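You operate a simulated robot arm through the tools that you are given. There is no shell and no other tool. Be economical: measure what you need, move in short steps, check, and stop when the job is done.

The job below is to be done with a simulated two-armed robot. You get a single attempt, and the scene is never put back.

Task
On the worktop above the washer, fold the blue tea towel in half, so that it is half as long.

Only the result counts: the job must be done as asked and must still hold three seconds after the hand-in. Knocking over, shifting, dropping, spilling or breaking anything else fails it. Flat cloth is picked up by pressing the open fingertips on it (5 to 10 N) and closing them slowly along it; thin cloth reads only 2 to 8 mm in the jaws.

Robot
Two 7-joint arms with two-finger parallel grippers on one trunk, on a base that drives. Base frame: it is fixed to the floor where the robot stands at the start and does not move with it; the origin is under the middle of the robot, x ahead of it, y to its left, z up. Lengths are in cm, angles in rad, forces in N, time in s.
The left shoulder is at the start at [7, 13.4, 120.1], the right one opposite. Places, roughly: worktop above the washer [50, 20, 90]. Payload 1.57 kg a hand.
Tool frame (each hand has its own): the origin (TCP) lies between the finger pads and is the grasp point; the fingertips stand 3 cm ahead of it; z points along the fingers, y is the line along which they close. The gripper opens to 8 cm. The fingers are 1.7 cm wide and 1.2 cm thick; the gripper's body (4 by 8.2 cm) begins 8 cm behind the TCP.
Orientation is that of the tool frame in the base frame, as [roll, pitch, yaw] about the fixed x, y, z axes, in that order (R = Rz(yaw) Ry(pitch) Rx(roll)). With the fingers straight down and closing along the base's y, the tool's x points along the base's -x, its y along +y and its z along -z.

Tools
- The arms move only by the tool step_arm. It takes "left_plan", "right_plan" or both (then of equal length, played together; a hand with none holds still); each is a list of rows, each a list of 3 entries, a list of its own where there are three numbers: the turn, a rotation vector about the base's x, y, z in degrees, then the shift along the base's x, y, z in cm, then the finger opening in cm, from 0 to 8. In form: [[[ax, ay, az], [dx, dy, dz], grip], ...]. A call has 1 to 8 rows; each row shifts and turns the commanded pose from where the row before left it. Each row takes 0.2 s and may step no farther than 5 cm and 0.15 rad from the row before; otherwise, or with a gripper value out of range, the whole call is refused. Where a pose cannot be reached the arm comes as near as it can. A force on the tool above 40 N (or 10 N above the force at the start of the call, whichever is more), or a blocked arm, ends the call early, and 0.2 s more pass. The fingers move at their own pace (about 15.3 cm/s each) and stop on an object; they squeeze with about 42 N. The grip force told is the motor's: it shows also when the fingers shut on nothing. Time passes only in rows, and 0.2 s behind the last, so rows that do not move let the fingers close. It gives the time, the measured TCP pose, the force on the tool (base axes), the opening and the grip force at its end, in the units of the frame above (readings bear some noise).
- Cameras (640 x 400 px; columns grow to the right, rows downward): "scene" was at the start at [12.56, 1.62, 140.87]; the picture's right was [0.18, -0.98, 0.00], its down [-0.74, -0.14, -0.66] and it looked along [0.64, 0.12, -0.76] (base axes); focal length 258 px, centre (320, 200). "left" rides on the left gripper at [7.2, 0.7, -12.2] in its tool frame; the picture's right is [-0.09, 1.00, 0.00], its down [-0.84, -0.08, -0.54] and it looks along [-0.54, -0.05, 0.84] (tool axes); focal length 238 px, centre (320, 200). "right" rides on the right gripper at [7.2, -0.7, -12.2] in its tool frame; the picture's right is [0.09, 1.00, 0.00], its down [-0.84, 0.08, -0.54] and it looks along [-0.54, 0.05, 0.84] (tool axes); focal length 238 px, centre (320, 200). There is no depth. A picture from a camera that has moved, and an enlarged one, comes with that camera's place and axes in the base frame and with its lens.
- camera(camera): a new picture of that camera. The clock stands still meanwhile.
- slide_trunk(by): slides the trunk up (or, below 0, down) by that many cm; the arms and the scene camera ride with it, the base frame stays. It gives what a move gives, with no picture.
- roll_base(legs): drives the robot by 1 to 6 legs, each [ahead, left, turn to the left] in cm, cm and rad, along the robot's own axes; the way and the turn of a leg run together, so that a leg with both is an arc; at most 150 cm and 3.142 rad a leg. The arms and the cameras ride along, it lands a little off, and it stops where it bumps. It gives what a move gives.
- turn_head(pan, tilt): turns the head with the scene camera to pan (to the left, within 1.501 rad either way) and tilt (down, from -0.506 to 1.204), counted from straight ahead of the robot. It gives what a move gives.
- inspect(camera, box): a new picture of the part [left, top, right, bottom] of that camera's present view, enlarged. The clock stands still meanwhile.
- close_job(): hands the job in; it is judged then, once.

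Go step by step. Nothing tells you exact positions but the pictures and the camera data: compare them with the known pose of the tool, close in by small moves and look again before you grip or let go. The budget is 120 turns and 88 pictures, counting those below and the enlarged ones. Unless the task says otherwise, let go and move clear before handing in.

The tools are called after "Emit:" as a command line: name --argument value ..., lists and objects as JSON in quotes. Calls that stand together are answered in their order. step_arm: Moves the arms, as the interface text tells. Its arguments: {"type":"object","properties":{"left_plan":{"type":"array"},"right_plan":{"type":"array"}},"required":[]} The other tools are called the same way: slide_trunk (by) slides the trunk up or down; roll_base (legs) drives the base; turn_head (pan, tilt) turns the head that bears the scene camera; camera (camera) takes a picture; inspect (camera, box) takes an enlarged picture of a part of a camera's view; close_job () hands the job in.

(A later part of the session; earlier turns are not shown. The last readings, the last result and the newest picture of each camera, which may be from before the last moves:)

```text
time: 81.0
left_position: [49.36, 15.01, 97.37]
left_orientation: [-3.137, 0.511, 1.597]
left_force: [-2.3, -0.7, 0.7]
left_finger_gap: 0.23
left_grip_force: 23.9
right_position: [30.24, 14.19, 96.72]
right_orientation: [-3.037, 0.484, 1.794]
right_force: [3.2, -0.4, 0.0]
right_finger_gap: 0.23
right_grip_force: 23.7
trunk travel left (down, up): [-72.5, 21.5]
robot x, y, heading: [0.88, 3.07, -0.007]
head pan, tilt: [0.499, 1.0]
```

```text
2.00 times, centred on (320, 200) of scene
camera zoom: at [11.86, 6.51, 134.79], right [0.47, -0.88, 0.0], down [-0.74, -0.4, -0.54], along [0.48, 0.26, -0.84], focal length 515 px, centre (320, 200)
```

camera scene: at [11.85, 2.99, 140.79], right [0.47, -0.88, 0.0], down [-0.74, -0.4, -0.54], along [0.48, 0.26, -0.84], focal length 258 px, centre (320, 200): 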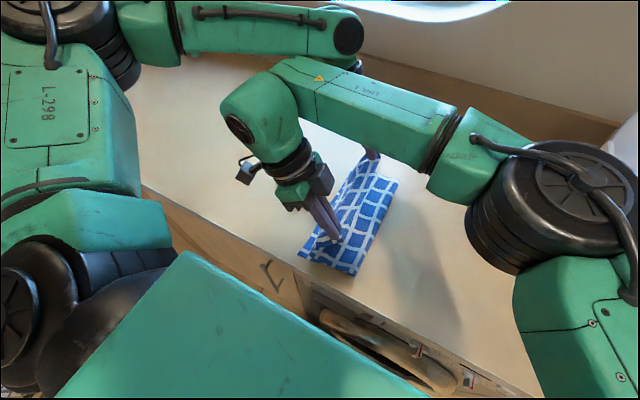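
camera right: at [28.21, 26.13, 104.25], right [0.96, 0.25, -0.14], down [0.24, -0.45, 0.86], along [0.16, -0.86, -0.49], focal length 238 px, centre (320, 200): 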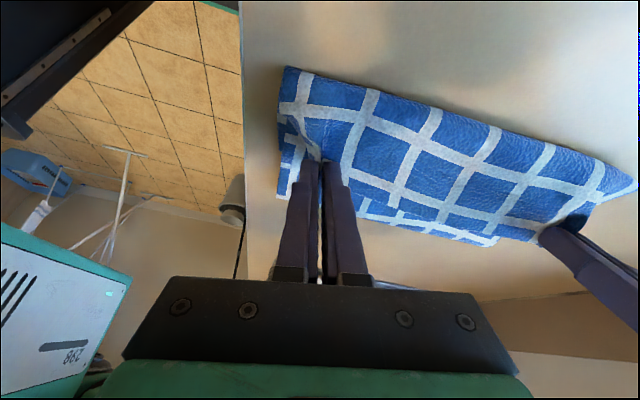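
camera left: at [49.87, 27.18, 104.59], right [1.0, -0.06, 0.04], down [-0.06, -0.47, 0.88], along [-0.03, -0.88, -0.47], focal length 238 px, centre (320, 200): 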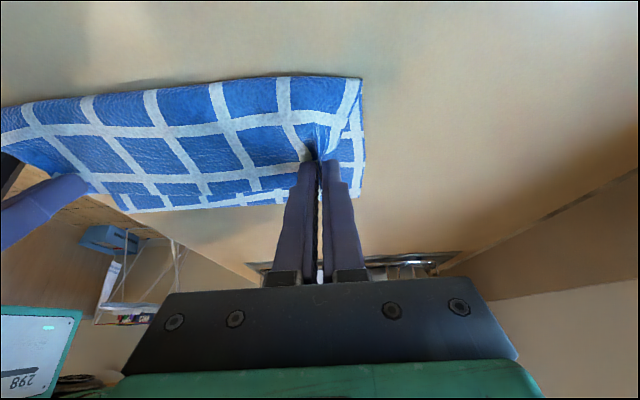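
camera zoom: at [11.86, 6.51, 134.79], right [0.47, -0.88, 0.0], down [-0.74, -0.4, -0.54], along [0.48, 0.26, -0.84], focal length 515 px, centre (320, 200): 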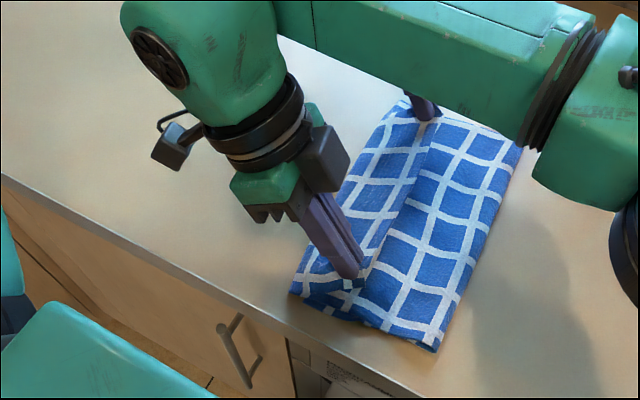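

The pinched ridge keeps rolling the edge back, leaving a 5 cm flap, so this grip is unsuitable. I'll lay the towel back out, then regrip with the fingers closing along y, so the sheet leaves the fingers straight down. First I undo the arc.

Emit:
slide_trunk --by 8

Emit:
roll_base --legs '[[0, -10, 0]]'

Emit:
slide_trunk --by 5

Emit:
step_arm --left_plan '[[[7, 0, 0], [0, 0, 0], 0], [[7, 0, 0], [0, 0, 0], 0], [[7, 0, 0], [0, 0, 0], 0], [[7, 0, 0], [0, 0, 0], 0]]' --right_plan '[[[7, 0, 0], [0, 0, 0], 0], [[7, 0, 0], [0, 0, 0], 0], [[7, 0, 0], [0, 0, 0], 0], [[7, 0, 0], [0, 0, 0], 0]]'

Emit:
roll_base --legs '[[0, -11, 0]]'

Emit:
camera --camera "scene"

```text
time: 82.2
left_position: [49.41, 14.95, 105.38]
left_orientation: [-3.136, 0.511, 1.596]
left_force: [-2.9, -0.4, 0.1]
left_finger_gap: 0.26
left_grip_force: 24.7
right_position: [30.38, 14.21, 104.77]
right_orientation: [-3.036, 0.484, 1.797]
right_force: [3.3, 0.0, -0.6]
right_finger_gap: 0.22
right_grip_force: 24.5
trunk travel left (down, up): [-80.5, 13.5]
robot x, y, heading: [0.76, 3.18, -0.004]
head pan, tilt: [0.499, 1.0]
```

```text
time: 83.3
left_position: [49.31, 5.07, 105.34]
left_orientation: [-3.135, 0.512, 1.597]
left_force: [-3.5, -0.3, -0.1]
left_finger_gap: 0.25
left_grip_force: 24.6
right_position: [30.16, 4.27, 104.81]
right_orientation: [-3.035, 0.484, 1.796]
right_force: [3.1, 0.2, 0.5]
right_finger_gap: 0.24
right_grip_force: 23.8
trunk travel left (down, up): [-80.5, 13.5]
robot x, y, heading: [0.87, -6.74, -0.005]
head pan, tilt: [0.499, 1.0]
```

```text
time: 84.3
left_position: [49.21, 4.91, 110.33]
left_orientation: [-3.134, 0.511, 1.596]
left_force: [-3.0, 0.6, -0.6]
left_finger_gap: 0.27
left_grip_force: 23.9
right_position: [30.26, 4.27, 109.69]
right_orientation: [-3.037, 0.482, 1.794]
right_force: [2.7, 0.5, -0.5]
right_finger_gap: 0.22
right_grip_force: 23.4
trunk travel left (down, up): [-85.5, 8.5]
robot x, y, heading: [0.87, -6.95, -0.003]
head pan, tilt: [0.499, 1.0]
```

```text
time: 85.3
left_position: [49.28, 4.83, 110.39]
left_orientation: [3.134, 0.018, 1.593]
left_force: [-2.8, -0.6, -0.1]
left_finger_gap: 0.26
left_grip_force: 24.5
right_position: [30.3, 3.89, 109.8]
right_orientation: [3.141, 0.001, 1.771]
right_force: [3.2, -0.4, 0.1]
right_finger_gap: 0.23
right_grip_force: 23.3
trunk travel left (down, up): [-85.5, 8.5]
robot x, y, heading: [0.91, -6.82, -0.004]
head pan, tilt: [0.499, 1.0]
```

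```text
time: 86.5
left_position: [49.11, -5.74, 110.44]
left_orientation: [3.135, 0.026, 1.596]
left_force: [-3.2, -0.7, -0.5]
left_finger_gap: 0.27
left_grip_force: 23.8
right_position: [30.13, -6.48, 109.72]
right_orientation: [-3.141, 0.006, 1.772]
right_force: [3.7, 0.0, 0.1]
right_finger_gap: 0.21
right_grip_force: 23.4
trunk travel left (down, up): [-85.5, 8.5]
robot x, y, heading: [0.89, -17.76, -0.006]
head pan, tilt: [0.499, 1.0]
```

```text
35 pictures are left
camera scene: at [11.79, -14.13, 147.79], right [0.48, -0.88, 0.0], down [-0.74, -0.4, -0.54], along [0.47, 0.26, -0.84], focal length 258 px, centre (320, 200)
```

scene: 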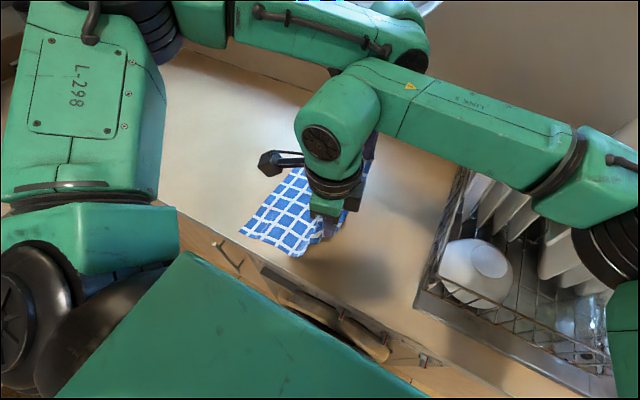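

The towel is opening again. I lay the edge back down toward y −17.

Emit:
roll_base --legs '[[0, -5, 0]]'

Emit:
slide_trunk --by -8

Emit:
roll_base --legs '[[0, -5.5, 0]]'

Emit:
slide_trunk --by -7

Emit:
camera --camera "left"

```text
time: 87.4
left_position: [49.25, -10.09, 110.19]
left_orientation: [3.135, 0.03, 1.597]
left_force: [-2.9, 0.3, -0.4]
left_finger_gap: 0.23
left_grip_force: 23.6
right_position: [30.14, -11.08, 109.72]
right_orientation: [-3.14, 0.01, 1.774]
right_force: [3.3, 0.0, 0.3]
right_finger_gap: 0.23
right_grip_force: 23.7
trunk travel left (down, up): [-85.5, 8.5]
robot x, y, heading: [0.57, -22.81, -0.006]
head pan, tilt: [0.499, 1.0]
```

```text
time: 88.6
left_position: [49.23, -10.68, 102.45]
left_orientation: [3.136, 0.024, 1.599]
left_force: [-3.2, -0.1, -0.2]
left_finger_gap: 0.24
left_grip_force: 23.9
right_position: [30.22, -11.62, 101.68]
right_orientation: [-3.14, 0.005, 1.773]
right_force: [2.6, -0.6, -0.2]
right_finger_gap: 0.24
right_grip_force: 24.0
trunk travel left (down, up): [-77.5, 16.5]
robot x, y, heading: [1.0, -22.61, -0.007]
head pan, tilt: [0.499, 1.0]
```

```text
time: 89.5
left_position: [49.07, -15.78, 102.32]
left_orientation: [3.136, 0.029, 1.598]
left_force: [-2.6, -0.2, -0.8]
left_finger_gap: 0.27
left_grip_force: 23.8
right_position: [30.1, -16.53, 101.67]
right_orientation: [-3.14, 0.009, 1.774]
right_force: [2.7, -0.2, -0.1]
right_finger_gap: 0.21
right_grip_force: 23.9
trunk travel left (down, up): [-77.5, 16.5]
robot x, y, heading: [0.46, -28.28, -0.0]
head pan, tilt: [0.499, 1.0]
```

```text
time: 90.6
left_position: [49.2, -16.21, 95.46]
left_orientation: [3.137, 0.025, 1.599]
left_force: [-2.3, -0.5, 0.7]
left_finger_gap: 0.28
left_grip_force: 24.1
right_position: [30.07, -17.06, 94.62]
right_orientation: [3.14, 0.006, 1.773]
right_force: [2.6, -0.1, 0.0]
right_finger_gap: 0.23
right_grip_force: 23.8
trunk travel left (down, up): [-70.5, 23.5]
robot x, y, heading: [0.72, -28.38, -0.004]
head pan, tilt: [0.499, 1.0]
```

```text
34 pictures are left
camera left: at [49.65, -8.67, 107.46], right [1.0, -0.06, 0.01], down [-0.06, -0.83, 0.56], along [-0.03, -0.56, -0.83], focal length 238 px, centre (320, 200)
```

left: 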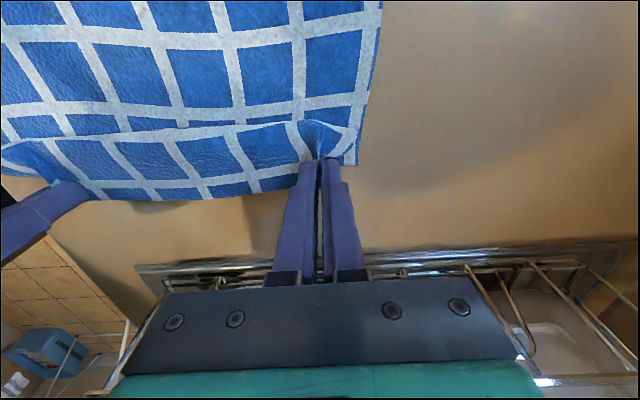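

There is a little slack folded near the edge; I pull 2.5 cm more, still clear of the rack, and look.

Emit:
roll_base --legs '[[0, -2.5, 0]]'

Emit:
camera --camera "left"

Emit:
camera --camera "right"

```text
time: 91.4
left_position: [49.32, -18.18, 95.33]
left_orientation: [3.136, 0.025, 1.6]
left_force: [-2.7, 0.1, -0.1]
left_finger_gap: 0.24
left_grip_force: 24.3
right_position: [30.0, -19.25, 94.71]
right_orientation: [-3.141, 0.008, 1.772]
right_force: [3.3, -0.5, 0.0]
right_finger_gap: 0.2
right_grip_force: 24.0
trunk travel left (down, up): [-70.5, 23.5]
robot x, y, heading: [0.46, -30.97, -0.001]
head pan, tilt: [0.499, 1.0]
```

```text
33 pictures are left
camera left: at [49.66, -10.83, 107.38], right [1.0, -0.06, 0.01], down [-0.06, -0.82, 0.56], along [-0.03, -0.56, -0.83], focal length 238 px, centre (320, 200)
```

left: 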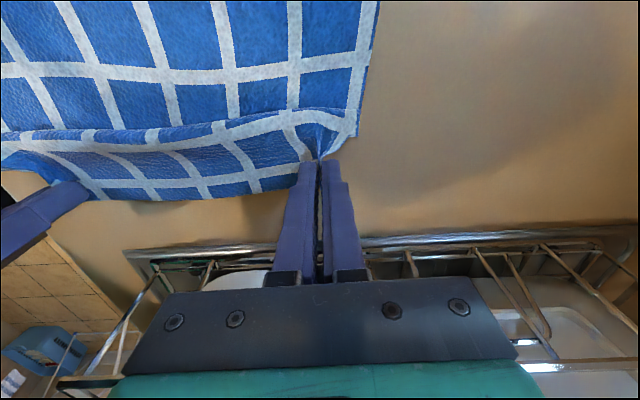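

```text
32 pictures are left
camera right: at [27.98, -12.17, 106.89], right [0.96, 0.29, 0.0], down [0.24, -0.8, 0.55], along [0.16, -0.53, -0.84], focal length 238 px, centre (320, 200)
```

right: 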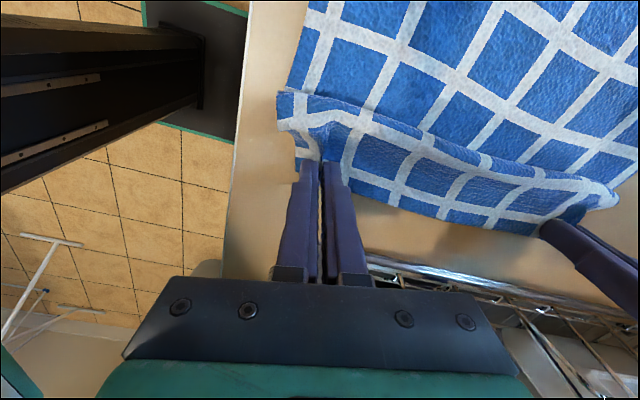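

Emit:
roll_base --legs '[[0, -1.5, 0]]'

Emit:
step_arm --left_plan '[[[0, 0, 0], [0, 0, -0.4], 0], [[0, 0, 0], [0, 0, 0], 1], [[0, 0, 0], [0, 0, 0], 2], [[0, 0, 0], [0, 0, 0], 3], [[0, 0, 0], [0, 0, 0.5], 3]]' --right_plan '[[[0, 0, 0], [0, 0, 0], 0], [[0, 0, 0], [0, 0, 0], 1], [[0, 0, 0], [0, 0, 0], 2], [[0, 0, 0], [0, 0, 0], 3], [[0, 0, 0], [0, 0, 0], 3]]'

Emit:
slide_trunk --by 12

Emit:
camera --camera "left"

```text
time: 92.2
left_position: [49.21, -19.92, 95.39]
left_orientation: [3.137, 0.025, 1.601]
left_force: [-2.6, -0.1, -1.0]
left_finger_gap: 0.25
left_grip_force: 24.1
right_position: [30.07, -20.82, 94.66]
right_orientation: [3.14, 0.007, 1.773]
right_force: [3.5, 0.2, -0.4]
right_finger_gap: 0.27
right_grip_force: 23.3
trunk travel left (down, up): [-70.5, 23.5]
robot x, y, heading: [0.86, -32.32, 0.0]
head pan, tilt: [0.499, 1.0]
```

```text
time: 93.4
left_position: [49.12, -20.14, 95.54]
left_orientation: [3.136, 0.023, 1.599]
left_force: [0.3, -1.1, 0.5]
left_finger_gap: 2.98
left_grip_force: 0.0
right_position: [30.05, -21.07, 94.73]
right_orientation: [3.14, 0.003, 1.773]
right_force: [0.4, -0.3, 0.3]
right_finger_gap: 2.98
right_grip_force: 0.0
trunk travel left (down, up): [-70.5, 23.5]
robot x, y, heading: [0.65, -32.28, -0.001]
head pan, tilt: [0.499, 1.0]
```

```text
time: 94.9
left_position: [49.04, -20.06, 107.42]
left_orientation: [3.137, 0.024, 1.6]
left_force: [0.3, 0.8, 0.4]
left_finger_gap: 3.0
left_grip_force: 0.1
right_position: [30.11, -20.93, 106.79]
right_orientation: [3.139, 0.005, 1.775]
right_force: [-0.5, 0.5, -0.3]
right_finger_gap: 2.97
right_grip_force: 0.0
trunk travel left (down, up): [-82.5, 11.5]
robot x, y, heading: [0.99, -32.36, -0.006]
head pan, tilt: [0.499, 1.0]
```

```text
31 pictures are left
camera left: at [49.64, -12.65, 119.54], right [1.0, -0.06, 0.01], down [-0.06, -0.83, 0.56], along [-0.03, -0.56, -0.83], focal length 238 px, centre (320, 200)
```

left: 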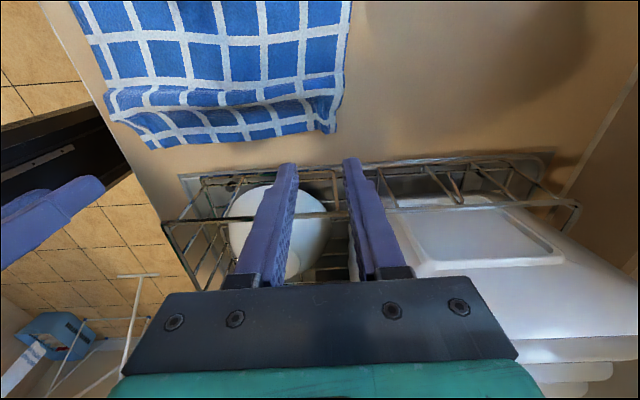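

The towel is laid out flat with one ripple, its right edge at y≈−22, which is close to the rack. I'll go to the left edge, pinch it and drag the towel left, which both straightens it and gives room for the new grip.

Emit:
roll_base --legs '[[0, 34, 0]]'

Emit:
camera --camera "left"

Emit:
camera --camera "right"

```text
time: 97.1
left_position: [49.3, 13.31, 107.46]
left_orientation: [3.138, 0.021, 1.597]
left_force: [0.0, -1.3, 0.6]
left_finger_gap: 3.02
left_grip_force: 0.0
right_position: [30.3, 12.42, 106.72]
right_orientation: [3.139, 0.004, 1.77]
right_force: [-0.1, -0.7, 0.2]
right_finger_gap: 2.99
right_grip_force: 0.1
trunk travel left (down, up): [-82.5, 11.5]
robot x, y, heading: [1.02, 1.33, -0.004]
head pan, tilt: [0.499, 1.0]
```

```text
30 pictures are left
camera left: at [49.76, 20.7, 119.58], right [1.0, -0.07, 0.01], down [-0.06, -0.83, 0.56], along [-0.03, -0.56, -0.83], focal length 238 px, centre (320, 200)
```

left: 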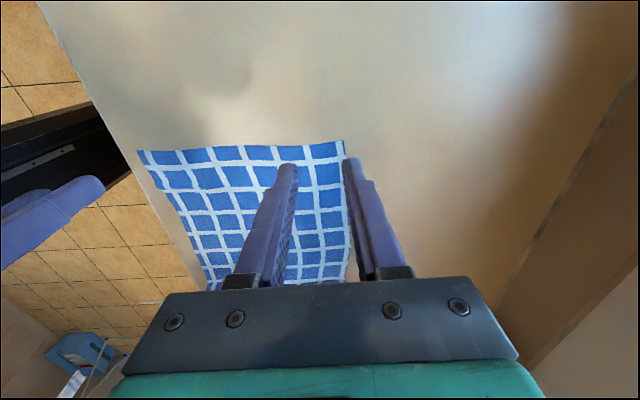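

```text
29 pictures are left
camera right: at [28.12, 19.43, 118.99], right [0.96, 0.29, 0.0], down [0.24, -0.8, 0.54], along [0.16, -0.52, -0.84], focal length 238 px, centre (320, 200)
```

right: 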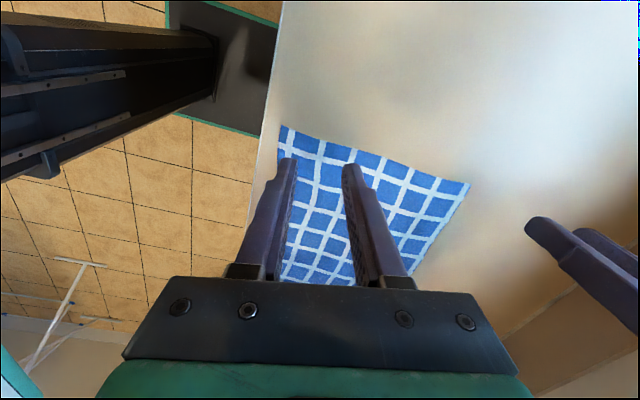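

The left edge is at y≈10.3, from (26.4, 10.5) to (52.4, 10). I'll turn both grippers to close along y, grip this edge close to its rim, drag the towel left, and then fold this edge over to the right with the same grip.

Emit:
step_arm --left_plan '[[[0, 0, 8.5], [0, 0, 1], 3], [[0, 0, 8.5], [0, 0, 1], 3], [[0, 0, 8.5], [0, 0, 1], 3], [[0, 0, 8.5], [0, 0, 1], 3], [[0, 0, 8.5], [0, 0, 1], 3], [[0, 0, 8.5], [0, 0, 1], 3], [[0, 0, 8.5], [0, 0, 1], 3], [[0, 0, 8.5], [0, 0, 1], 3]]' --right_plan '[[[0, 0, 8.5], [0, 0, 1], 3], [[0, 0, 8.5], [0, 0, 1], 3], [[0, 0, 8.5], [0, 0, 1], 3], [[0, 0, 8.5], [0, 0, 1], 3], [[0, 0, 8.5], [0, 0, 1], 3], [[0, 0, 8.5], [0, 0, 1], 3], [[0, 0, 8.5], [0, 0, 1], 3], [[0, 0, 8.5], [0, 0, 1], 3]]'

Emit:
step_arm --left_plan '[[[0, 0, 8.5], [0.8, 0, 0], 2.5], [[0, 0, 8.5], [0.7, 0, 0], 2.5], [[0, 0, 3], [0, 0, 0], 2.5]]' --right_plan '[[[0, 0, 8.5], [-1, 0.3, 0], 2.5], [[0, 0, 2], [-1.2, 0.3, 0], 2.5], [[0, 0, 0], [0, 0.3, 0], 2.5]]'

Emit:
slide_trunk --by -14

Emit:
roll_base --legs '[[0, -4.8, 0]]'

```text
time: 98.9
left_position: [49.45, 13.49, 115.86]
left_orientation: [3.14, 0.029, 2.795]
left_force: [-1.0, -0.7, 0.4]
left_finger_gap: 3.0
left_grip_force: 0.0
right_position: [30.1, 12.44, 114.59]
right_orientation: [-3.139, 0.003, 2.967]
right_force: [0.7, -0.3, 0.2]
right_finger_gap: 2.99
right_grip_force: 0.0
trunk travel left (down, up): [-82.5, 11.5]
robot x, y, heading: [0.75, 1.11, -0.002]
head pan, tilt: [0.499, 1.0]
```

```text
time: 99.7
left_position: [50.78, 13.46, 115.38]
left_orientation: [3.137, 0.02, 3.134]
left_force: [-0.5, -0.2, -0.2]
left_finger_gap: 2.48
left_grip_force: 0.0
right_position: [28.04, 13.43, 114.75]
right_orientation: [3.14, 0.005, 3.141]
right_force: [0.3, -0.9, 0.1]
right_finger_gap: 2.49
right_grip_force: 0.0
trunk travel left (down, up): [-82.5, 11.5]
robot x, y, heading: [0.48, 1.54, -0.003]
head pan, tilt: [0.499, 1.0]
```

```text
time: 101.3
left_position: [50.79, 13.37, 101.5]
left_orientation: [3.139, 0.023, 3.133]
left_force: [-0.4, 0.0, 0.3]
left_finger_gap: 2.5
left_grip_force: 0.0
right_position: [27.96, 13.5, 100.68]
right_orientation: [3.138, 0.004, 3.141]
right_force: [0.6, 0.0, 0.3]
right_finger_gap: 2.49
right_grip_force: 0.1
trunk travel left (down, up): [-68.5, 25.5]
robot x, y, heading: [1.09, 1.31, -0.005]
head pan, tilt: [0.499, 1.0]
```

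```text
time: 102.3
left_position: [50.8, 8.96, 101.31]
left_orientation: [3.139, 0.023, 3.132]
left_force: [0.1, -0.1, 0.1]
left_finger_gap: 2.51
left_grip_force: 0.0
right_position: [27.98, 8.93, 100.71]
right_orientation: [-3.14, 0.002, 3.14]
right_force: [0.4, -0.6, 1.1]
right_finger_gap: 2.49
right_grip_force: 0.0
trunk travel left (down, up): [-68.5, 25.5]
robot x, y, heading: [0.81, -3.62, -0.004]
head pan, tilt: [0.499, 1.0]
```

Both hands are in place above the left edge at y≈8.9. I go down to just above contact and look.

Emit:
step_arm --left_plan '[[[0, 0, 0], [0, 0, -2.5], 2.5], [[0, 0, 0], [0, 0, -2.5], 2.5], [[0, 0, 0], [0, 0, -1.5], 2.5], [[0, 0, 0], [0, 0, 0], 2.5]]' --right_plan '[[[0, 0, 0], [0, 0, -2], 2.5], [[0, 0, 0], [0, 0, -2], 2.5], [[0, 0, 0], [0, 0, -1.9], 2.5], [[0, 0, 0], [0, 0, 0], 2.5]]'

Emit:
camera --camera "left"

Emit:
camera --camera "right"

```text
time: 103.3
left_position: [50.77, 8.8, 94.86]
left_orientation: [3.139, 0.022, 3.134]
left_force: [-0.1, -0.5, -0.2]
left_finger_gap: 2.52
left_grip_force: 0.1
right_position: [28.06, 8.66, 94.69]
right_orientation: [3.139, 0.003, -3.141]
right_force: [-0.4, 0.4, -0.4]
right_finger_gap: 2.49
right_grip_force: 0.1
trunk travel left (down, up): [-68.5, 25.5]
robot x, y, heading: [0.75, -3.26, -0.002]
head pan, tilt: [0.499, 1.0]
```

```text
28 pictures are left
camera left: at [43.38, 9.41, 107.01], right [0.1, 0.99, 0.01], down [0.82, -0.09, 0.56], along [0.56, -0.05, -0.83], focal length 238 px, centre (320, 200)
```

left: 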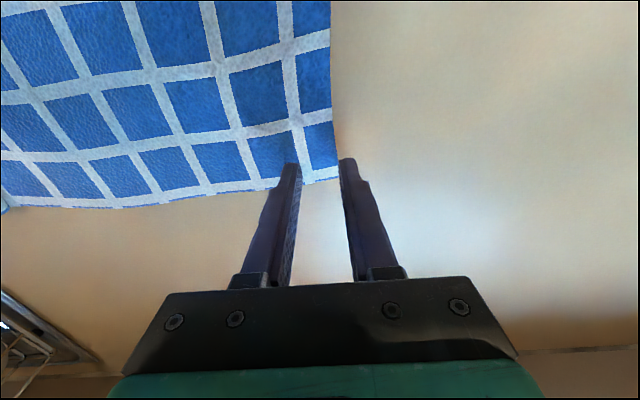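

```text
27 pictures are left
camera right: at [20.73, 8.06, 107.01], right [-0.09, 1.0, 0.0], down [0.83, 0.08, 0.55], along [0.54, 0.05, -0.84], focal length 238 px, centre (320, 200)
```

right: 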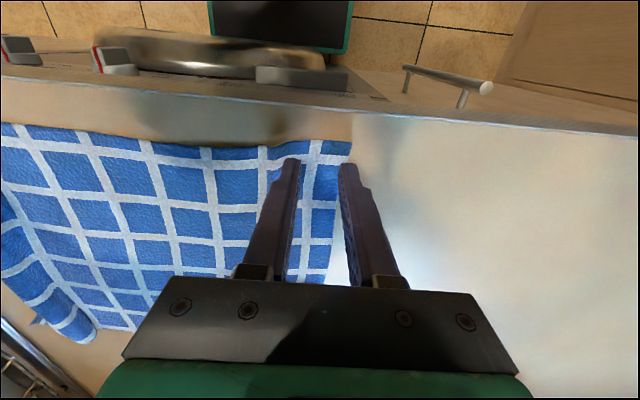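

The outer fingers are slightly off the cloth; I shift both about 0.9 cm inward and press gently.

Emit:
step_arm --left_plan '[[[0, 0, 0], [0, -1, 0], 2.5], [[0, 0, 0], [0, 0, -0.4], 2.5], [[0, 0, 0], [0, 0, -0.2], 2.5], [[0, 0, 0], [0, 0, 0], 2.5]]' --right_plan '[[[0, 0, 0], [0, -0.8, 0], 2.5], [[0, 0, 0], [0, 0, -0.4], 2.5], [[0, 0, 0], [0, 0, -0.15], 2.5], [[0, 0, 0], [0, 0, 0], 2.5]]'

```text
time: 104.3
left_position: [50.78, 7.74, 94.31]
left_orientation: [3.136, 0.021, 3.134]
left_force: [-0.3, 0.2, 0.2]
left_finger_gap: 2.51
left_grip_force: 0.2
right_position: [27.89, 7.8, 94.31]
right_orientation: [3.138, 0.003, 3.141]
right_force: [-0.2, 0.7, -0.2]
right_finger_gap: 2.48
right_grip_force: 0.1
trunk travel left (down, up): [-68.5, 25.5]
robot x, y, heading: [0.7, -3.49, -0.002]
head pan, tilt: [0.499, 1.0]
```

Emit:
step_arm --left_plan '[[[0, 0, 0], [0, 0, -0.12], 2.5], [[0, 0, 0], [0, 0, -0.08], 2.5], [[0, 0, 0], [0, 0, 0], 2.5]]' --right_plan '[[[0, 0, 0], [0, 0, -0.12], 2.5], [[0, 0, 0], [0, 0, -0.08], 2.5], [[0, 0, 0], [0, 0, 0], 2.5]]'

```text
time: 105.1
left_position: [50.69, 7.64, 94.26]
left_orientation: [3.138, 0.023, 3.135]
left_force: [0.3, 1.0, 0.5]
left_finger_gap: 2.51
left_grip_force: 0.2
right_position: [27.98, 7.87, 94.08]
right_orientation: [3.139, 0.006, 3.141]
right_force: [2.8, 0.0, 11.5]
right_finger_gap: 2.51
right_grip_force: 0.2
trunk travel left (down, up): [-68.5, 25.5]
robot x, y, heading: [0.65, -3.75, 0.001]
head pan, tilt: [0.499, 1.0]
```

The right hand presses with 11 N, and the left needs a bit more. I lower the left and ease the right slightly.

Emit:
step_arm --left_plan '[[[0, 0, 0], [0, 0, -0.1], 2.5], [[0, 0, 0], [0, 0, 0], 2.5]]' --right_plan '[[[0, 0, 0], [0, 0, 0.03], 2.5], [[0, 0, 0], [0, 0, 0], 2.5]]'

```text
time: 105.7
left_position: [50.62, 7.68, 94.22]
left_orientation: [3.138, 0.024, 3.135]
left_force: [0.6, -0.1, 4.5]
left_finger_gap: 2.52
left_grip_force: 0.1
right_position: [27.96, 7.86, 94.1]
right_orientation: [3.14, 0.004, -3.14]
right_force: [2.3, 1.1, 10.8]
right_finger_gap: 2.49
right_grip_force: 0.1
trunk travel left (down, up): [-68.5, 25.5]
robot x, y, heading: [0.82, -3.73, -0.003]
head pan, tilt: [0.499, 1.0]
```

Emit:
step_arm --left_plan '[[[0, 0, 0], [0, 0, -0.05], 2.5], [[0, 0, 0], [0, 0, 0], 2.1], [[0, 0, 0], [0, 0, 0], 1.7], [[0, 0, 0], [0, 0, 0], 1.3], [[0, 0, 0], [0, 0, 0], 0.9], [[0, 0, 0], [0, 0, 0], 0.5], [[0, 0, 0], [0, 0, 0], 0], [[0, 0, 0], [0, 0, 0], 0]]' --right_plan '[[[0, 0, 0], [0, 0, 0], 2.5], [[0, 0, 0], [0, 0, 0], 2.1], [[0, 0, 0], [0, 0, 0], 1.7], [[0, 0, 0], [0, 0, 0], 1.3], [[0, 0, 0], [0, 0, 0], 0.9], [[0, 0, 0], [0, 0, 0], 0.5], [[0, 0, 0], [0, 0, 0], 0], [[0, 0, 0], [0, 0, 0], 0]]'

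Emit:
slide_trunk --by 1

Emit:
camera --camera "left"

Emit:
camera --camera "right"

```text
time: 107.5
left_position: [50.62, 7.66, 94.14]
left_orientation: [3.138, 0.027, 3.135]
left_force: [-0.7, -0.8, 10.7]
left_finger_gap: 0.18
left_grip_force: 24.1
right_position: [27.76, 7.8, 94.13]
right_orientation: [3.138, 0.007, 3.142]
right_force: [-0.1, -0.3, 4.0]
right_finger_gap: 0.22
right_grip_force: 23.7
trunk travel left (down, up): [-68.5, 25.5]
robot x, y, heading: [0.87, -3.72, -0.004]
head pan, tilt: [0.499, 1.0]
```

```text
time: 108.0
left_position: [50.59, 7.74, 95.0]
left_orientation: [3.139, 0.021, 3.134]
left_force: [-0.7, 0.4, -0.8]
left_finger_gap: 0.21
left_grip_force: 24.3
right_position: [27.89, 7.9, 95.11]
right_orientation: [3.14, 0.005, 3.141]
right_force: [0.3, -0.4, 0.1]
right_finger_gap: 0.25
right_grip_force: 24.2
trunk travel left (down, up): [-69.5, 24.5]
robot x, y, heading: [0.71, -3.41, -0.006]
head pan, tilt: [0.499, 1.0]
```

```text
26 pictures are left
camera left: at [43.29, 8.37, 107.11], right [0.1, 1.0, 0.01], down [0.82, -0.09, 0.56], along [0.56, -0.05, -0.83], focal length 238 px, centre (320, 200)
```

left: 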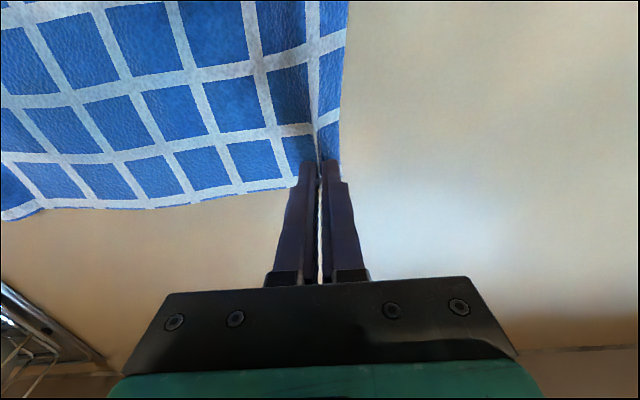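

```text
25 pictures are left
camera right: at [20.69, 7.26, 107.34], right [-0.09, 1.0, 0.0], down [0.83, 0.08, 0.55], along [0.54, 0.05, -0.84], focal length 238 px, centre (320, 200)
```

right: 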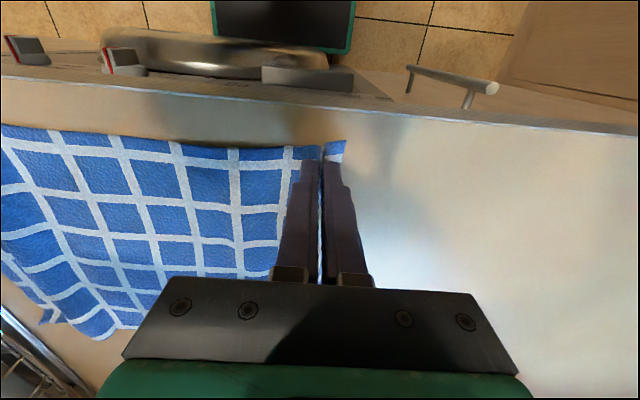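

Both hands hold the left edge with a narrow margin. I drag the towel 12 cm to the left along the worktop.

Emit:
roll_base --legs '[[0, 6, 0], [0, 6, 0]]'

Emit:
turn_head --pan -0.2 --tilt 1.0

Emit:
camera --camera "scene"

```text
time: 109.6
left_position: [50.85, 19.61, 95.07]
left_orientation: [3.136, 0.023, 3.132]
left_force: [-0.1, 0.1, 0.3]
left_finger_gap: 0.24
left_grip_force: 23.7
right_position: [28.0, 19.6, 95.17]
right_orientation: [3.138, 0.006, 3.141]
right_force: [-0.1, -0.6, 0.6]
right_finger_gap: 0.21
right_grip_force: 23.6
trunk travel left (down, up): [-69.5, 24.5]
robot x, y, heading: [0.84, 8.64, -0.008]
head pan, tilt: [0.499, 1.0]
```

```text
time: 110.7
left_position: [50.8, 19.61, 95.12]
left_orientation: [3.137, 0.024, 3.132]
left_force: [0.2, 0.0, -0.3]
left_finger_gap: 0.25
left_grip_force: 23.2
right_position: [27.98, 19.97, 95.06]
right_orientation: [3.14, 0.005, 3.14]
right_force: [-0.7, -0.9, -0.3]
right_finger_gap: 0.22
right_grip_force: 23.8
trunk travel left (down, up): [-69.5, 24.5]
robot x, y, heading: [0.86, 8.65, -0.003]
head pan, tilt: [-0.201, 1.0]
```

```text
24 pictures are left
camera scene: at [12.53, 7.25, 131.8], right [-0.2, -0.98, 0.0], down [-0.82, 0.17, -0.54], along [0.53, -0.11, -0.84], focal length 258 px, centre (320, 200)
```

scene: 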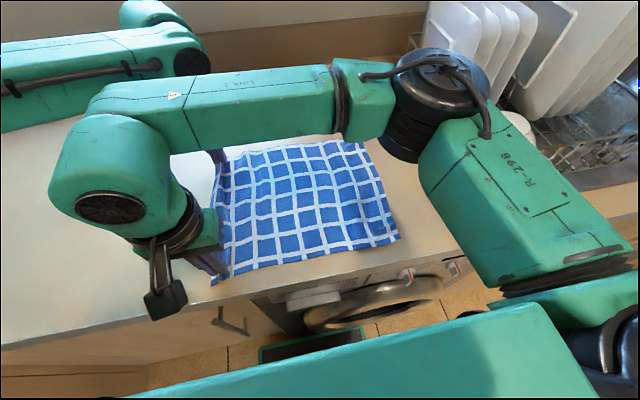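

The towel is nicely flat, its right edge at y≈−10 and the gripped edge at ≈21, so the fold line should be near y 5.6. I lift and carry the edge over to the right in a taut arc.

Emit:
slide_trunk --by 6

Emit:
roll_base --legs '[[0, -3, 0]]'

Emit:
slide_trunk --by 5

Emit:
roll_base --legs '[[0, -6, 0]]'

Emit:
slide_trunk --by 3

Emit:
roll_base --legs '[[0, -8, 0]]'

Emit:
camera --camera "scene"

```text
time: 111.7
left_position: [50.83, 19.71, 101.03]
left_orientation: [3.137, 0.021, 3.131]
left_force: [0.3, -0.2, 0.2]
left_finger_gap: 0.2
left_grip_force: 24.3
right_position: [28.03, 19.83, 100.98]
right_orientation: [3.139, 0.003, 3.142]
right_force: [0.9, 0.7, 0.2]
right_finger_gap: 0.22
right_grip_force: 24.3
trunk travel left (down, up): [-75.5, 18.5]
robot x, y, heading: [1.11, 8.73, -0.004]
head pan, tilt: [-0.201, 1.0]
```

```text
time: 112.5
left_position: [50.71, 17.21, 100.98]
left_orientation: [-3.139, 0.023, 3.135]
left_force: [0.0, 0.5, -0.3]
left_finger_gap: 0.23
left_grip_force: 23.9
right_position: [28.07, 17.47, 101.07]
right_orientation: [-3.138, 0.003, 3.141]
right_force: [-0.5, 0.1, -0.1]
right_finger_gap: 0.22
right_grip_force: 23.8
trunk travel left (down, up): [-75.5, 18.5]
robot x, y, heading: [1.11, 5.41, 0.001]
head pan, tilt: [-0.201, 1.0]
```

```text
time: 113.4
left_position: [50.76, 16.91, 106.05]
left_orientation: [3.139, 0.024, 3.134]
left_force: [0.9, -0.3, 0.2]
left_finger_gap: 0.23
left_grip_force: 23.9
right_position: [27.97, 16.81, 106.06]
right_orientation: [3.139, 0.002, -3.141]
right_force: [-0.2, 0.5, -0.5]
right_finger_gap: 0.23
right_grip_force: 23.8
trunk travel left (down, up): [-80.5, 13.5]
robot x, y, heading: [0.58, 5.65, 0.0]
head pan, tilt: [-0.201, 1.0]
```

```text
time: 114.4
left_position: [50.76, 11.49, 105.93]
left_orientation: [-3.139, 0.022, 3.137]
left_force: [-0.1, 0.3, 0.7]
left_finger_gap: 0.22
left_grip_force: 23.5
right_position: [27.93, 11.64, 106.0]
right_orientation: [-3.137, 0.003, -3.14]
right_force: [0.8, -0.1, -0.4]
right_finger_gap: 0.22
right_grip_force: 23.8
trunk travel left (down, up): [-80.5, 13.5]
robot x, y, heading: [0.99, -0.06, -0.002]
head pan, tilt: [-0.201, 1.0]
```

```text
time: 115.1
left_position: [50.81, 10.82, 109.04]
left_orientation: [3.137, 0.024, 3.137]
left_force: [0.3, -0.3, 0.3]
left_finger_gap: 0.19
left_grip_force: 24.0
right_position: [27.95, 11.0, 109.03]
right_orientation: [3.137, 0.004, -3.141]
right_force: [-0.3, -0.8, 0.7]
right_finger_gap: 0.2
right_grip_force: 23.8
trunk travel left (down, up): [-83.5, 10.5]
robot x, y, heading: [0.73, -0.38, -0.003]
head pan, tilt: [-0.201, 1.0]
```

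```text
time: 116.2
left_position: [50.81, 3.4, 109.05]
left_orientation: [-3.139, 0.021, 3.138]
left_force: [0.0, 0.3, -0.4]
left_finger_gap: 0.19
left_grip_force: 23.6
right_position: [27.91, 3.58, 109.03]
right_orientation: [-3.139, 0.004, -3.137]
right_force: [0.0, -0.1, -0.3]
right_finger_gap: 0.21
right_grip_force: 24.1
trunk travel left (down, up): [-83.5, 10.5]
robot x, y, heading: [0.58, -8.65, -0.003]
head pan, tilt: [-0.201, 1.0]
```

```text
23 pictures are left
camera scene: at [12.49, -8.97, 145.8], right [-0.2, -0.98, 0.0], down [-0.82, 0.17, -0.54], along [0.53, -0.11, -0.84], focal length 258 px, centre (320, 200)
```

scene: 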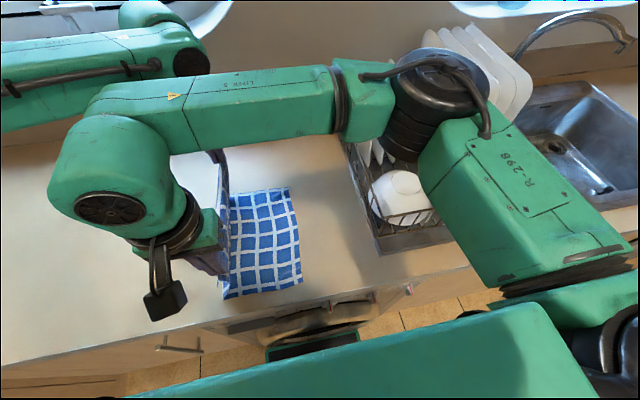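

The sheet hangs well over the fold line. I tilt both hands by about 20° so that the edge lays down more naturally, and continue.

Emit:
step_arm --left_plan '[[[7, 0, 0], [0, 0, 0], 0], [[7, 0, 0], [0, 0, 0], 0], [[7, 0, 0], [0, 0, 0], 0]]' --right_plan '[[[7, 0, 0], [0, 0, 0], 0], [[7, 0, 0], [0, 0, 0], 0], [[7, 0, 0], [0, 0, 0], 0]]'

Emit:
roll_base --legs '[[0, -5, 0]]'

Emit:
slide_trunk --by -3

Emit:
camera --camera "scene"

```text
time: 117.0
left_position: [47.07, 7.01, 109.91]
left_orientation: [2.769, 0.023, 3.129]
left_force: [0.0, -0.5, -0.6]
left_finger_gap: 0.21
left_grip_force: 23.6
left hand out of reach, approached as far as the arm can: row 1, 2, 3
right_position: [27.82, 2.94, 109.09]
right_orientation: [2.77, 0.004, 3.141]
right_force: [0.4, 0.4, 0.5]
right_finger_gap: 0.26
right_grip_force: 24.0
trunk travel left (down, up): [-83.5, 10.5]
robot x, y, heading: [0.76, -8.66, -0.002]
head pan, tilt: [-0.201, 1.0]
```

```text
time: 117.9
left_position: [47.12, 3.0, 109.59]
left_orientation: [2.782, 0.021, 3.131]
left_force: [0.8, 1.2, 0.5]
left_finger_gap: 0.22
left_grip_force: 23.5
right_position: [27.92, -1.13, 109.01]
right_orientation: [2.78, 0.006, -3.14]
right_force: [-0.1, 0.9, 0.0]
right_finger_gap: 0.23
right_grip_force: 23.9
trunk travel left (down, up): [-83.5, 10.5]
robot x, y, heading: [0.81, -13.45, -0.003]
head pan, tilt: [-0.201, 1.0]
```

```text
time: 118.7
left_position: [47.08, 2.3, 106.85]
left_orientation: [2.775, 0.023, 3.131]
left_force: [0.4, -0.9, 0.9]
left_finger_gap: 0.21
left_grip_force: 24.0
right_position: [27.91, -1.89, 106.09]
right_orientation: [2.773, 0.005, -3.14]
right_force: [0.3, 0.0, -0.1]
right_finger_gap: 0.22
right_grip_force: 23.6
trunk travel left (down, up): [-80.5, 13.5]
robot x, y, heading: [0.34, -13.28, 0.002]
head pan, tilt: [-0.201, 1.0]
```

```text
22 pictures are left
camera scene: at [12.47, -14.63, 142.79], right [-0.2, -0.98, 0.0], down [-0.82, 0.17, -0.54], along [0.53, -0.11, -0.84], focal length 258 px, centre (320, 200)
```

scene: 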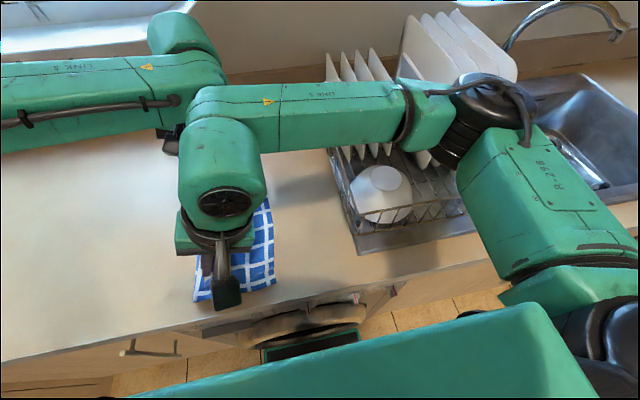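

The left arm cannot take that tilt and slid aside, so I undo it on the left hand and bring it back level with the right.

Emit:
step_arm --left_plan '[[[-7, 0, 0], [0, 0, 0], 0], [[-7, 0, 0], [0, -0.5, 0], 0], [[-7, 0, 0], [1, -1, 0], 0], [[0, 0, 0], [1.3, -1.2, -0.3], 0], [[0, 0, 0], [1.3, -1.2, -0.3], 0]]' --right_plan '[[[-7, 0, 0], [0, 0, 0], 0], [[-7, 0, 0], [0, 0, 0], 0], [[-7, 0, 0], [0, 0, 0], 0], [[0, 0, 0], [0, 0, 0], 0], [[0, 0, 0], [0, 0, 0], 0]]'

Emit:
camera --camera "left"

```text
time: 119.9
left_position: [50.7, -1.76, 106.23]
left_orientation: [-3.142, 0.024, 3.14]
left_force: [-0.4, -0.4, -0.2]
left_finger_gap: 0.24
left_grip_force: 23.2
right_position: [27.94, -1.83, 106.06]
right_orientation: [3.141, 0.003, -3.138]
right_force: [0.1, 0.5, 0.1]
right_finger_gap: 0.23
right_grip_force: 23.3
trunk travel left (down, up): [-80.5, 13.5]
robot x, y, heading: [0.72, -13.14, 0.0]
head pan, tilt: [-0.201, 1.0]
```

```text
21 pictures are left
camera left: at [43.43, -1.02, 118.28], right [0.09, 1.0, 0.0], down [0.82, -0.08, 0.56], along [0.56, -0.05, -0.83], focal length 238 px, centre (320, 200)
```

left: 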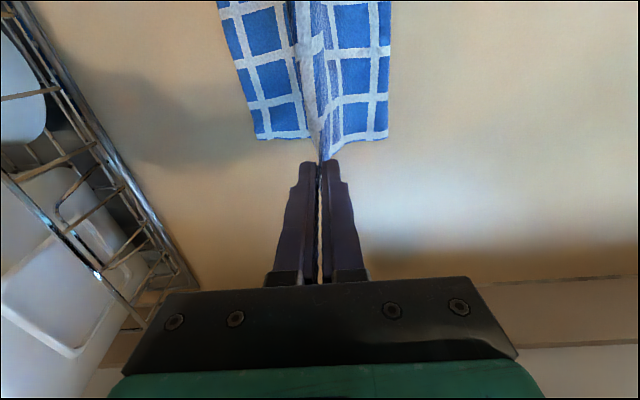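

Very good view: the fold is at y≈6.1, the bottom edge at −9.1, and the sheet hangs from the fingers. I continue the arc down toward y≈−8.5.

Emit:
roll_base --legs '[[0, -3, 0]]'

Emit:
slide_trunk --by -3

Emit:
roll_base --legs '[[0, -2.5, 0]]'

Emit:
slide_trunk --by -4

Emit:
camera --camera "left"

Emit:
camera --camera "right"

```text
time: 120.7
left_position: [50.77, -3.93, 106.13]
left_orientation: [-3.135, 0.025, 3.141]
left_force: [-0.6, 0.7, -0.3]
left_finger_gap: 0.21
left_grip_force: 23.7
right_position: [27.81, -4.31, 106.03]
right_orientation: [-3.138, 0.003, -3.136]
right_force: [0.0, 0.3, -0.6]
right_finger_gap: 0.23
right_grip_force: 23.8
trunk travel left (down, up): [-80.5, 13.5]
robot x, y, heading: [0.78, -16.37, -0.0]
head pan, tilt: [-0.201, 1.0]
```

```text
time: 121.4
left_position: [50.69, -4.56, 103.17]
left_orientation: [3.139, 0.025, 3.141]
left_force: [0.6, -0.3, -0.4]
left_finger_gap: 0.24
left_grip_force: 23.6
right_position: [27.81, -4.82, 103.12]
right_orientation: [3.139, 0.003, -3.137]
right_force: [-0.5, -0.7, 0.1]
right_finger_gap: 0.22
right_grip_force: 24.2
trunk travel left (down, up): [-77.5, 16.5]
robot x, y, heading: [0.58, -16.22, -0.001]
head pan, tilt: [-0.201, 1.0]
```

```text
time: 122.2
left_position: [50.71, -6.58, 103.2]
left_orientation: [-3.137, 0.025, 3.14]
left_force: [0.1, 0.4, 0.5]
left_finger_gap: 0.2
left_grip_force: 23.9
right_position: [27.86, -6.77, 103.0]
right_orientation: [-3.141, 0.003, -3.136]
right_force: [-0.1, 0.7, -0.1]
right_finger_gap: 0.22
right_grip_force: 23.9
trunk travel left (down, up): [-77.5, 16.5]
robot x, y, heading: [0.77, -18.35, 0.004]
head pan, tilt: [-0.201, 1.0]
```

```text
time: 123.1
left_position: [50.71, -7.02, 99.17]
left_orientation: [3.141, 0.023, -3.141]
left_force: [-1.0, 0.1, 0.4]
left_finger_gap: 0.22
left_grip_force: 24.1
right_position: [27.9, -7.35, 99.17]
right_orientation: [3.137, 0.003, -3.136]
right_force: [1.1, 0.0, 0.3]
right_finger_gap: 0.21
right_grip_force: 23.3
trunk travel left (down, up): [-73.5, 20.5]
robot x, y, heading: [0.72, -18.6, -0.001]
head pan, tilt: [-0.201, 1.0]
```

```text
20 pictures are left
camera left: at [43.3, -6.44, 111.31], right [0.09, 1.0, 0.0], down [0.82, -0.08, 0.56], along [0.56, -0.05, -0.83], focal length 238 px, centre (320, 200)
```

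left: 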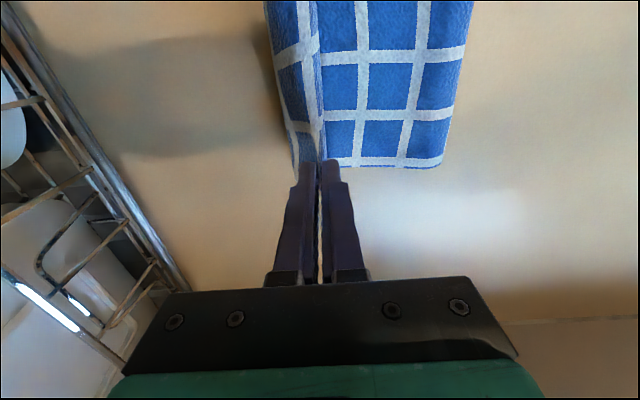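

```text
19 pictures are left
camera right: at [20.61, -8.04, 111.3], right [-0.1, 1.0, 0.0], down [0.83, 0.08, 0.55], along [0.54, 0.06, -0.84], focal length 238 px, centre (320, 200)
```

right: 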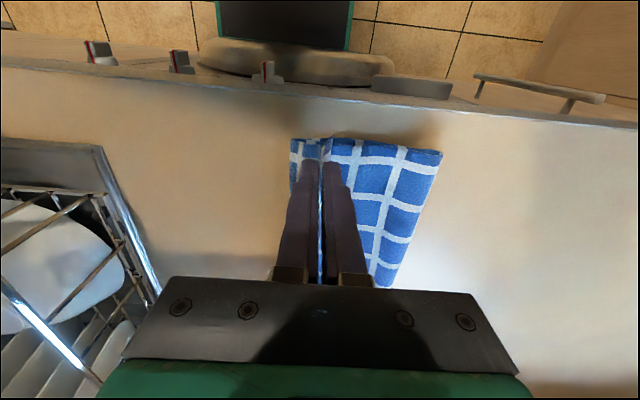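

The stiff loop at the fold holds spare cloth that can be pressed out afterwards, and the edge is now at the right place. I set it down at y≈−7.8, open, and lift off.

Emit:
roll_base --legs '[[0, -1, 0]]'

Emit:
slide_trunk --by -3.8

Emit:
camera --camera "left"

```text
time: 123.8
left_position: [50.69, -7.74, 99.19]
left_orientation: [-3.14, 0.024, 3.141]
left_force: [0.6, 0.4, 0.5]
left_finger_gap: 0.22
left_grip_force: 23.6
right_position: [27.74, -7.99, 98.98]
right_orientation: [-3.141, 0.005, -3.137]
right_force: [-0.1, -0.4, 1.1]
right_finger_gap: 0.24
right_grip_force: 23.7
trunk travel left (down, up): [-73.5, 20.5]
robot x, y, heading: [0.64, -19.58, -0.002]
head pan, tilt: [-0.201, 1.0]
```

```text
time: 124.6
left_position: [50.57, -7.92, 95.38]
left_orientation: [3.14, 0.025, 3.14]
left_force: [0.3, -0.6, 0.1]
left_finger_gap: 0.23
left_grip_force: 23.9
right_position: [27.76, -8.28, 95.22]
right_orientation: [3.137, 0.004, -3.135]
right_force: [1.0, -0.1, -0.3]
right_finger_gap: 0.22
right_grip_force: 24.0
trunk travel left (down, up): [-69.7, 24.3]
robot x, y, heading: [0.76, -19.64, 0.001]
head pan, tilt: [-0.201, 1.0]
```

```text
18 pictures are left
camera left: at [43.29, -7.38, 107.51], right [0.09, 1.0, 0.0], down [0.82, -0.08, 0.56], along [0.56, -0.05, -0.83], focal length 238 px, centre (320, 200)
```

left: 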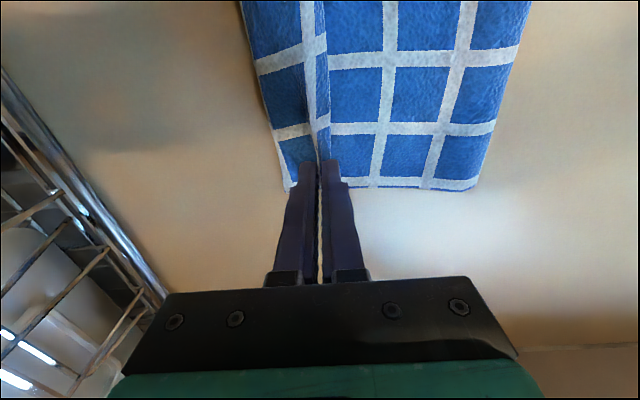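

The flap beyond the fingers is short and the roll ends near y −10.9. I open slowly and lift off with the trunk.

Emit:
step_arm --left_plan '[[[0, 0, 0], [0, 0, 0], 0.5], [[0, 0, 0], [0, 0, 0], 1], [[0, 0, 0], [0, 0, 0], 1.5], [[0, 0, 0], [0, 0, 0], 2], [[0, 0, 0], [0, 0, 0], 2]]' --right_plan '[[[0, 0, 0], [0, 0, 0], 0.5], [[0, 0, 0], [0, 0, 0], 1], [[0, 0, 0], [0, 0, 0], 1.5], [[0, 0, 0], [0, 0, 0], 2], [[0, 0, 0], [0, 0, 0], 2]]'

Emit:
slide_trunk --by 14

Emit:
camera --camera "left"

Emit:
camera --camera "right"

```text
time: 125.8
left_position: [50.78, -7.93, 95.47]
left_orientation: [3.139, 0.025, -3.141]
left_force: [0.8, 0.7, 0.3]
left_finger_gap: 2.0
left_grip_force: 0.0
right_position: [27.73, -8.25, 95.23]
right_orientation: [3.138, 0.004, -3.137]
right_force: [-0.1, -0.5, -0.2]
right_finger_gap: 1.99
right_grip_force: 0.1
trunk travel left (down, up): [-69.7, 24.3]
robot x, y, heading: [0.58, -19.57, -0.001]
head pan, tilt: [-0.201, 1.0]
```

```text
time: 127.5
left_position: [50.72, -7.99, 109.33]
left_orientation: [3.139, 0.026, -3.142]
left_force: [-0.5, 0.0, 0.5]
left_finger_gap: 1.99
left_grip_force: 0.1
right_position: [27.8, -8.17, 109.27]
right_orientation: [3.138, 0.003, -3.138]
right_force: [-0.5, -0.1, 0.4]
right_finger_gap: 2.0
right_grip_force: 0.2
trunk travel left (down, up): [-83.7, 10.3]
robot x, y, heading: [0.46, -19.59, -0.001]
head pan, tilt: [-0.201, 1.0]
```

```text
17 pictures are left
camera left: at [43.33, -7.33, 121.48], right [0.09, 1.0, 0.0], down [0.82, -0.08, 0.56], along [0.56, -0.05, -0.83], focal length 238 px, centre (320, 200)
```

left: 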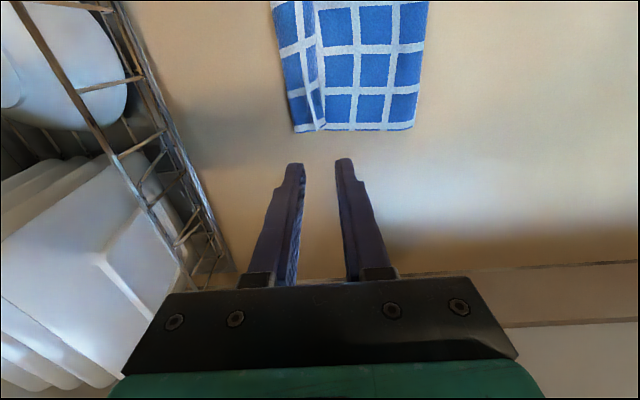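

```text
16 pictures are left
camera right: at [20.64, -8.94, 121.48], right [-0.1, 1.0, 0.0], down [0.83, 0.08, 0.55], along [0.54, 0.06, -0.84], focal length 238 px, centre (320, 200)
```

right: 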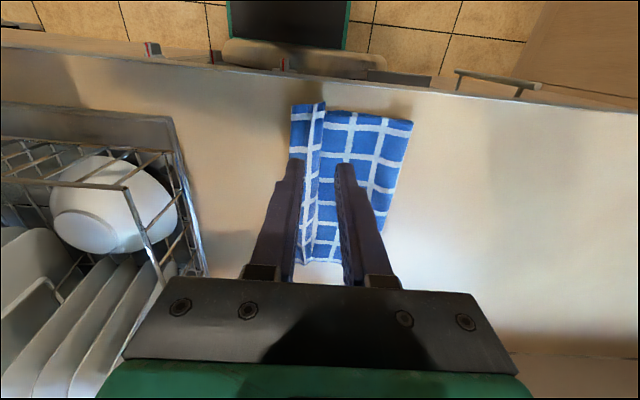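

The towel is folded, but the top edge is turned back by about 4 cm (roll at −11.6, edge at −7.5, fold at +3.9). I need to see the layers from the near side before fixing it.

Emit:
turn_head --pan 0.3 --tilt 0.95

Emit:
inspect --camera "scene" --box '[160, 100, 400, 300]'

```text
time: 128.4
left_position: [50.65, -7.84, 109.44]
left_orientation: [3.141, 0.024, 3.14]
left_force: [-0.4, 0.4, 0.4]
left_finger_gap: 1.99
left_grip_force: 0.0
right_position: [27.88, -8.44, 109.29]
right_orientation: [3.138, 0.004, -3.135]
right_force: [0.7, 0.1, -0.2]
right_finger_gap: 1.99
right_grip_force: 0.0
trunk travel left (down, up): [-83.7, 10.3]
robot x, y, heading: [0.48, -20.37, -0.002]
head pan, tilt: [0.3, 0.949]
```

```text
2.00 times, centred on (280, 200) of scene
camera zoom: at [12.58, -17.47, 146.36], right [0.29, -0.96, 0.0], down [-0.78, -0.24, -0.58], along [0.56, 0.17, -0.81], focal length 515 px, centre (400, 200)
```

zoom: 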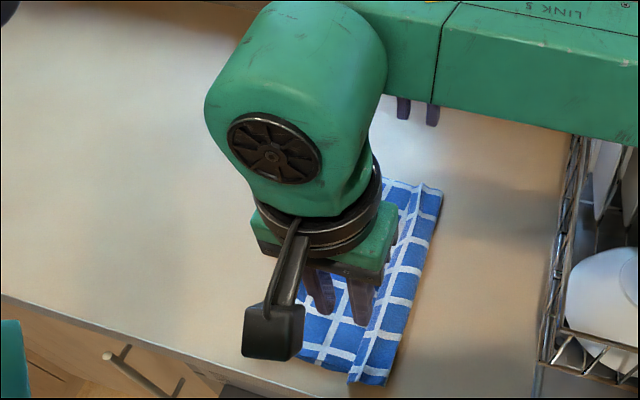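

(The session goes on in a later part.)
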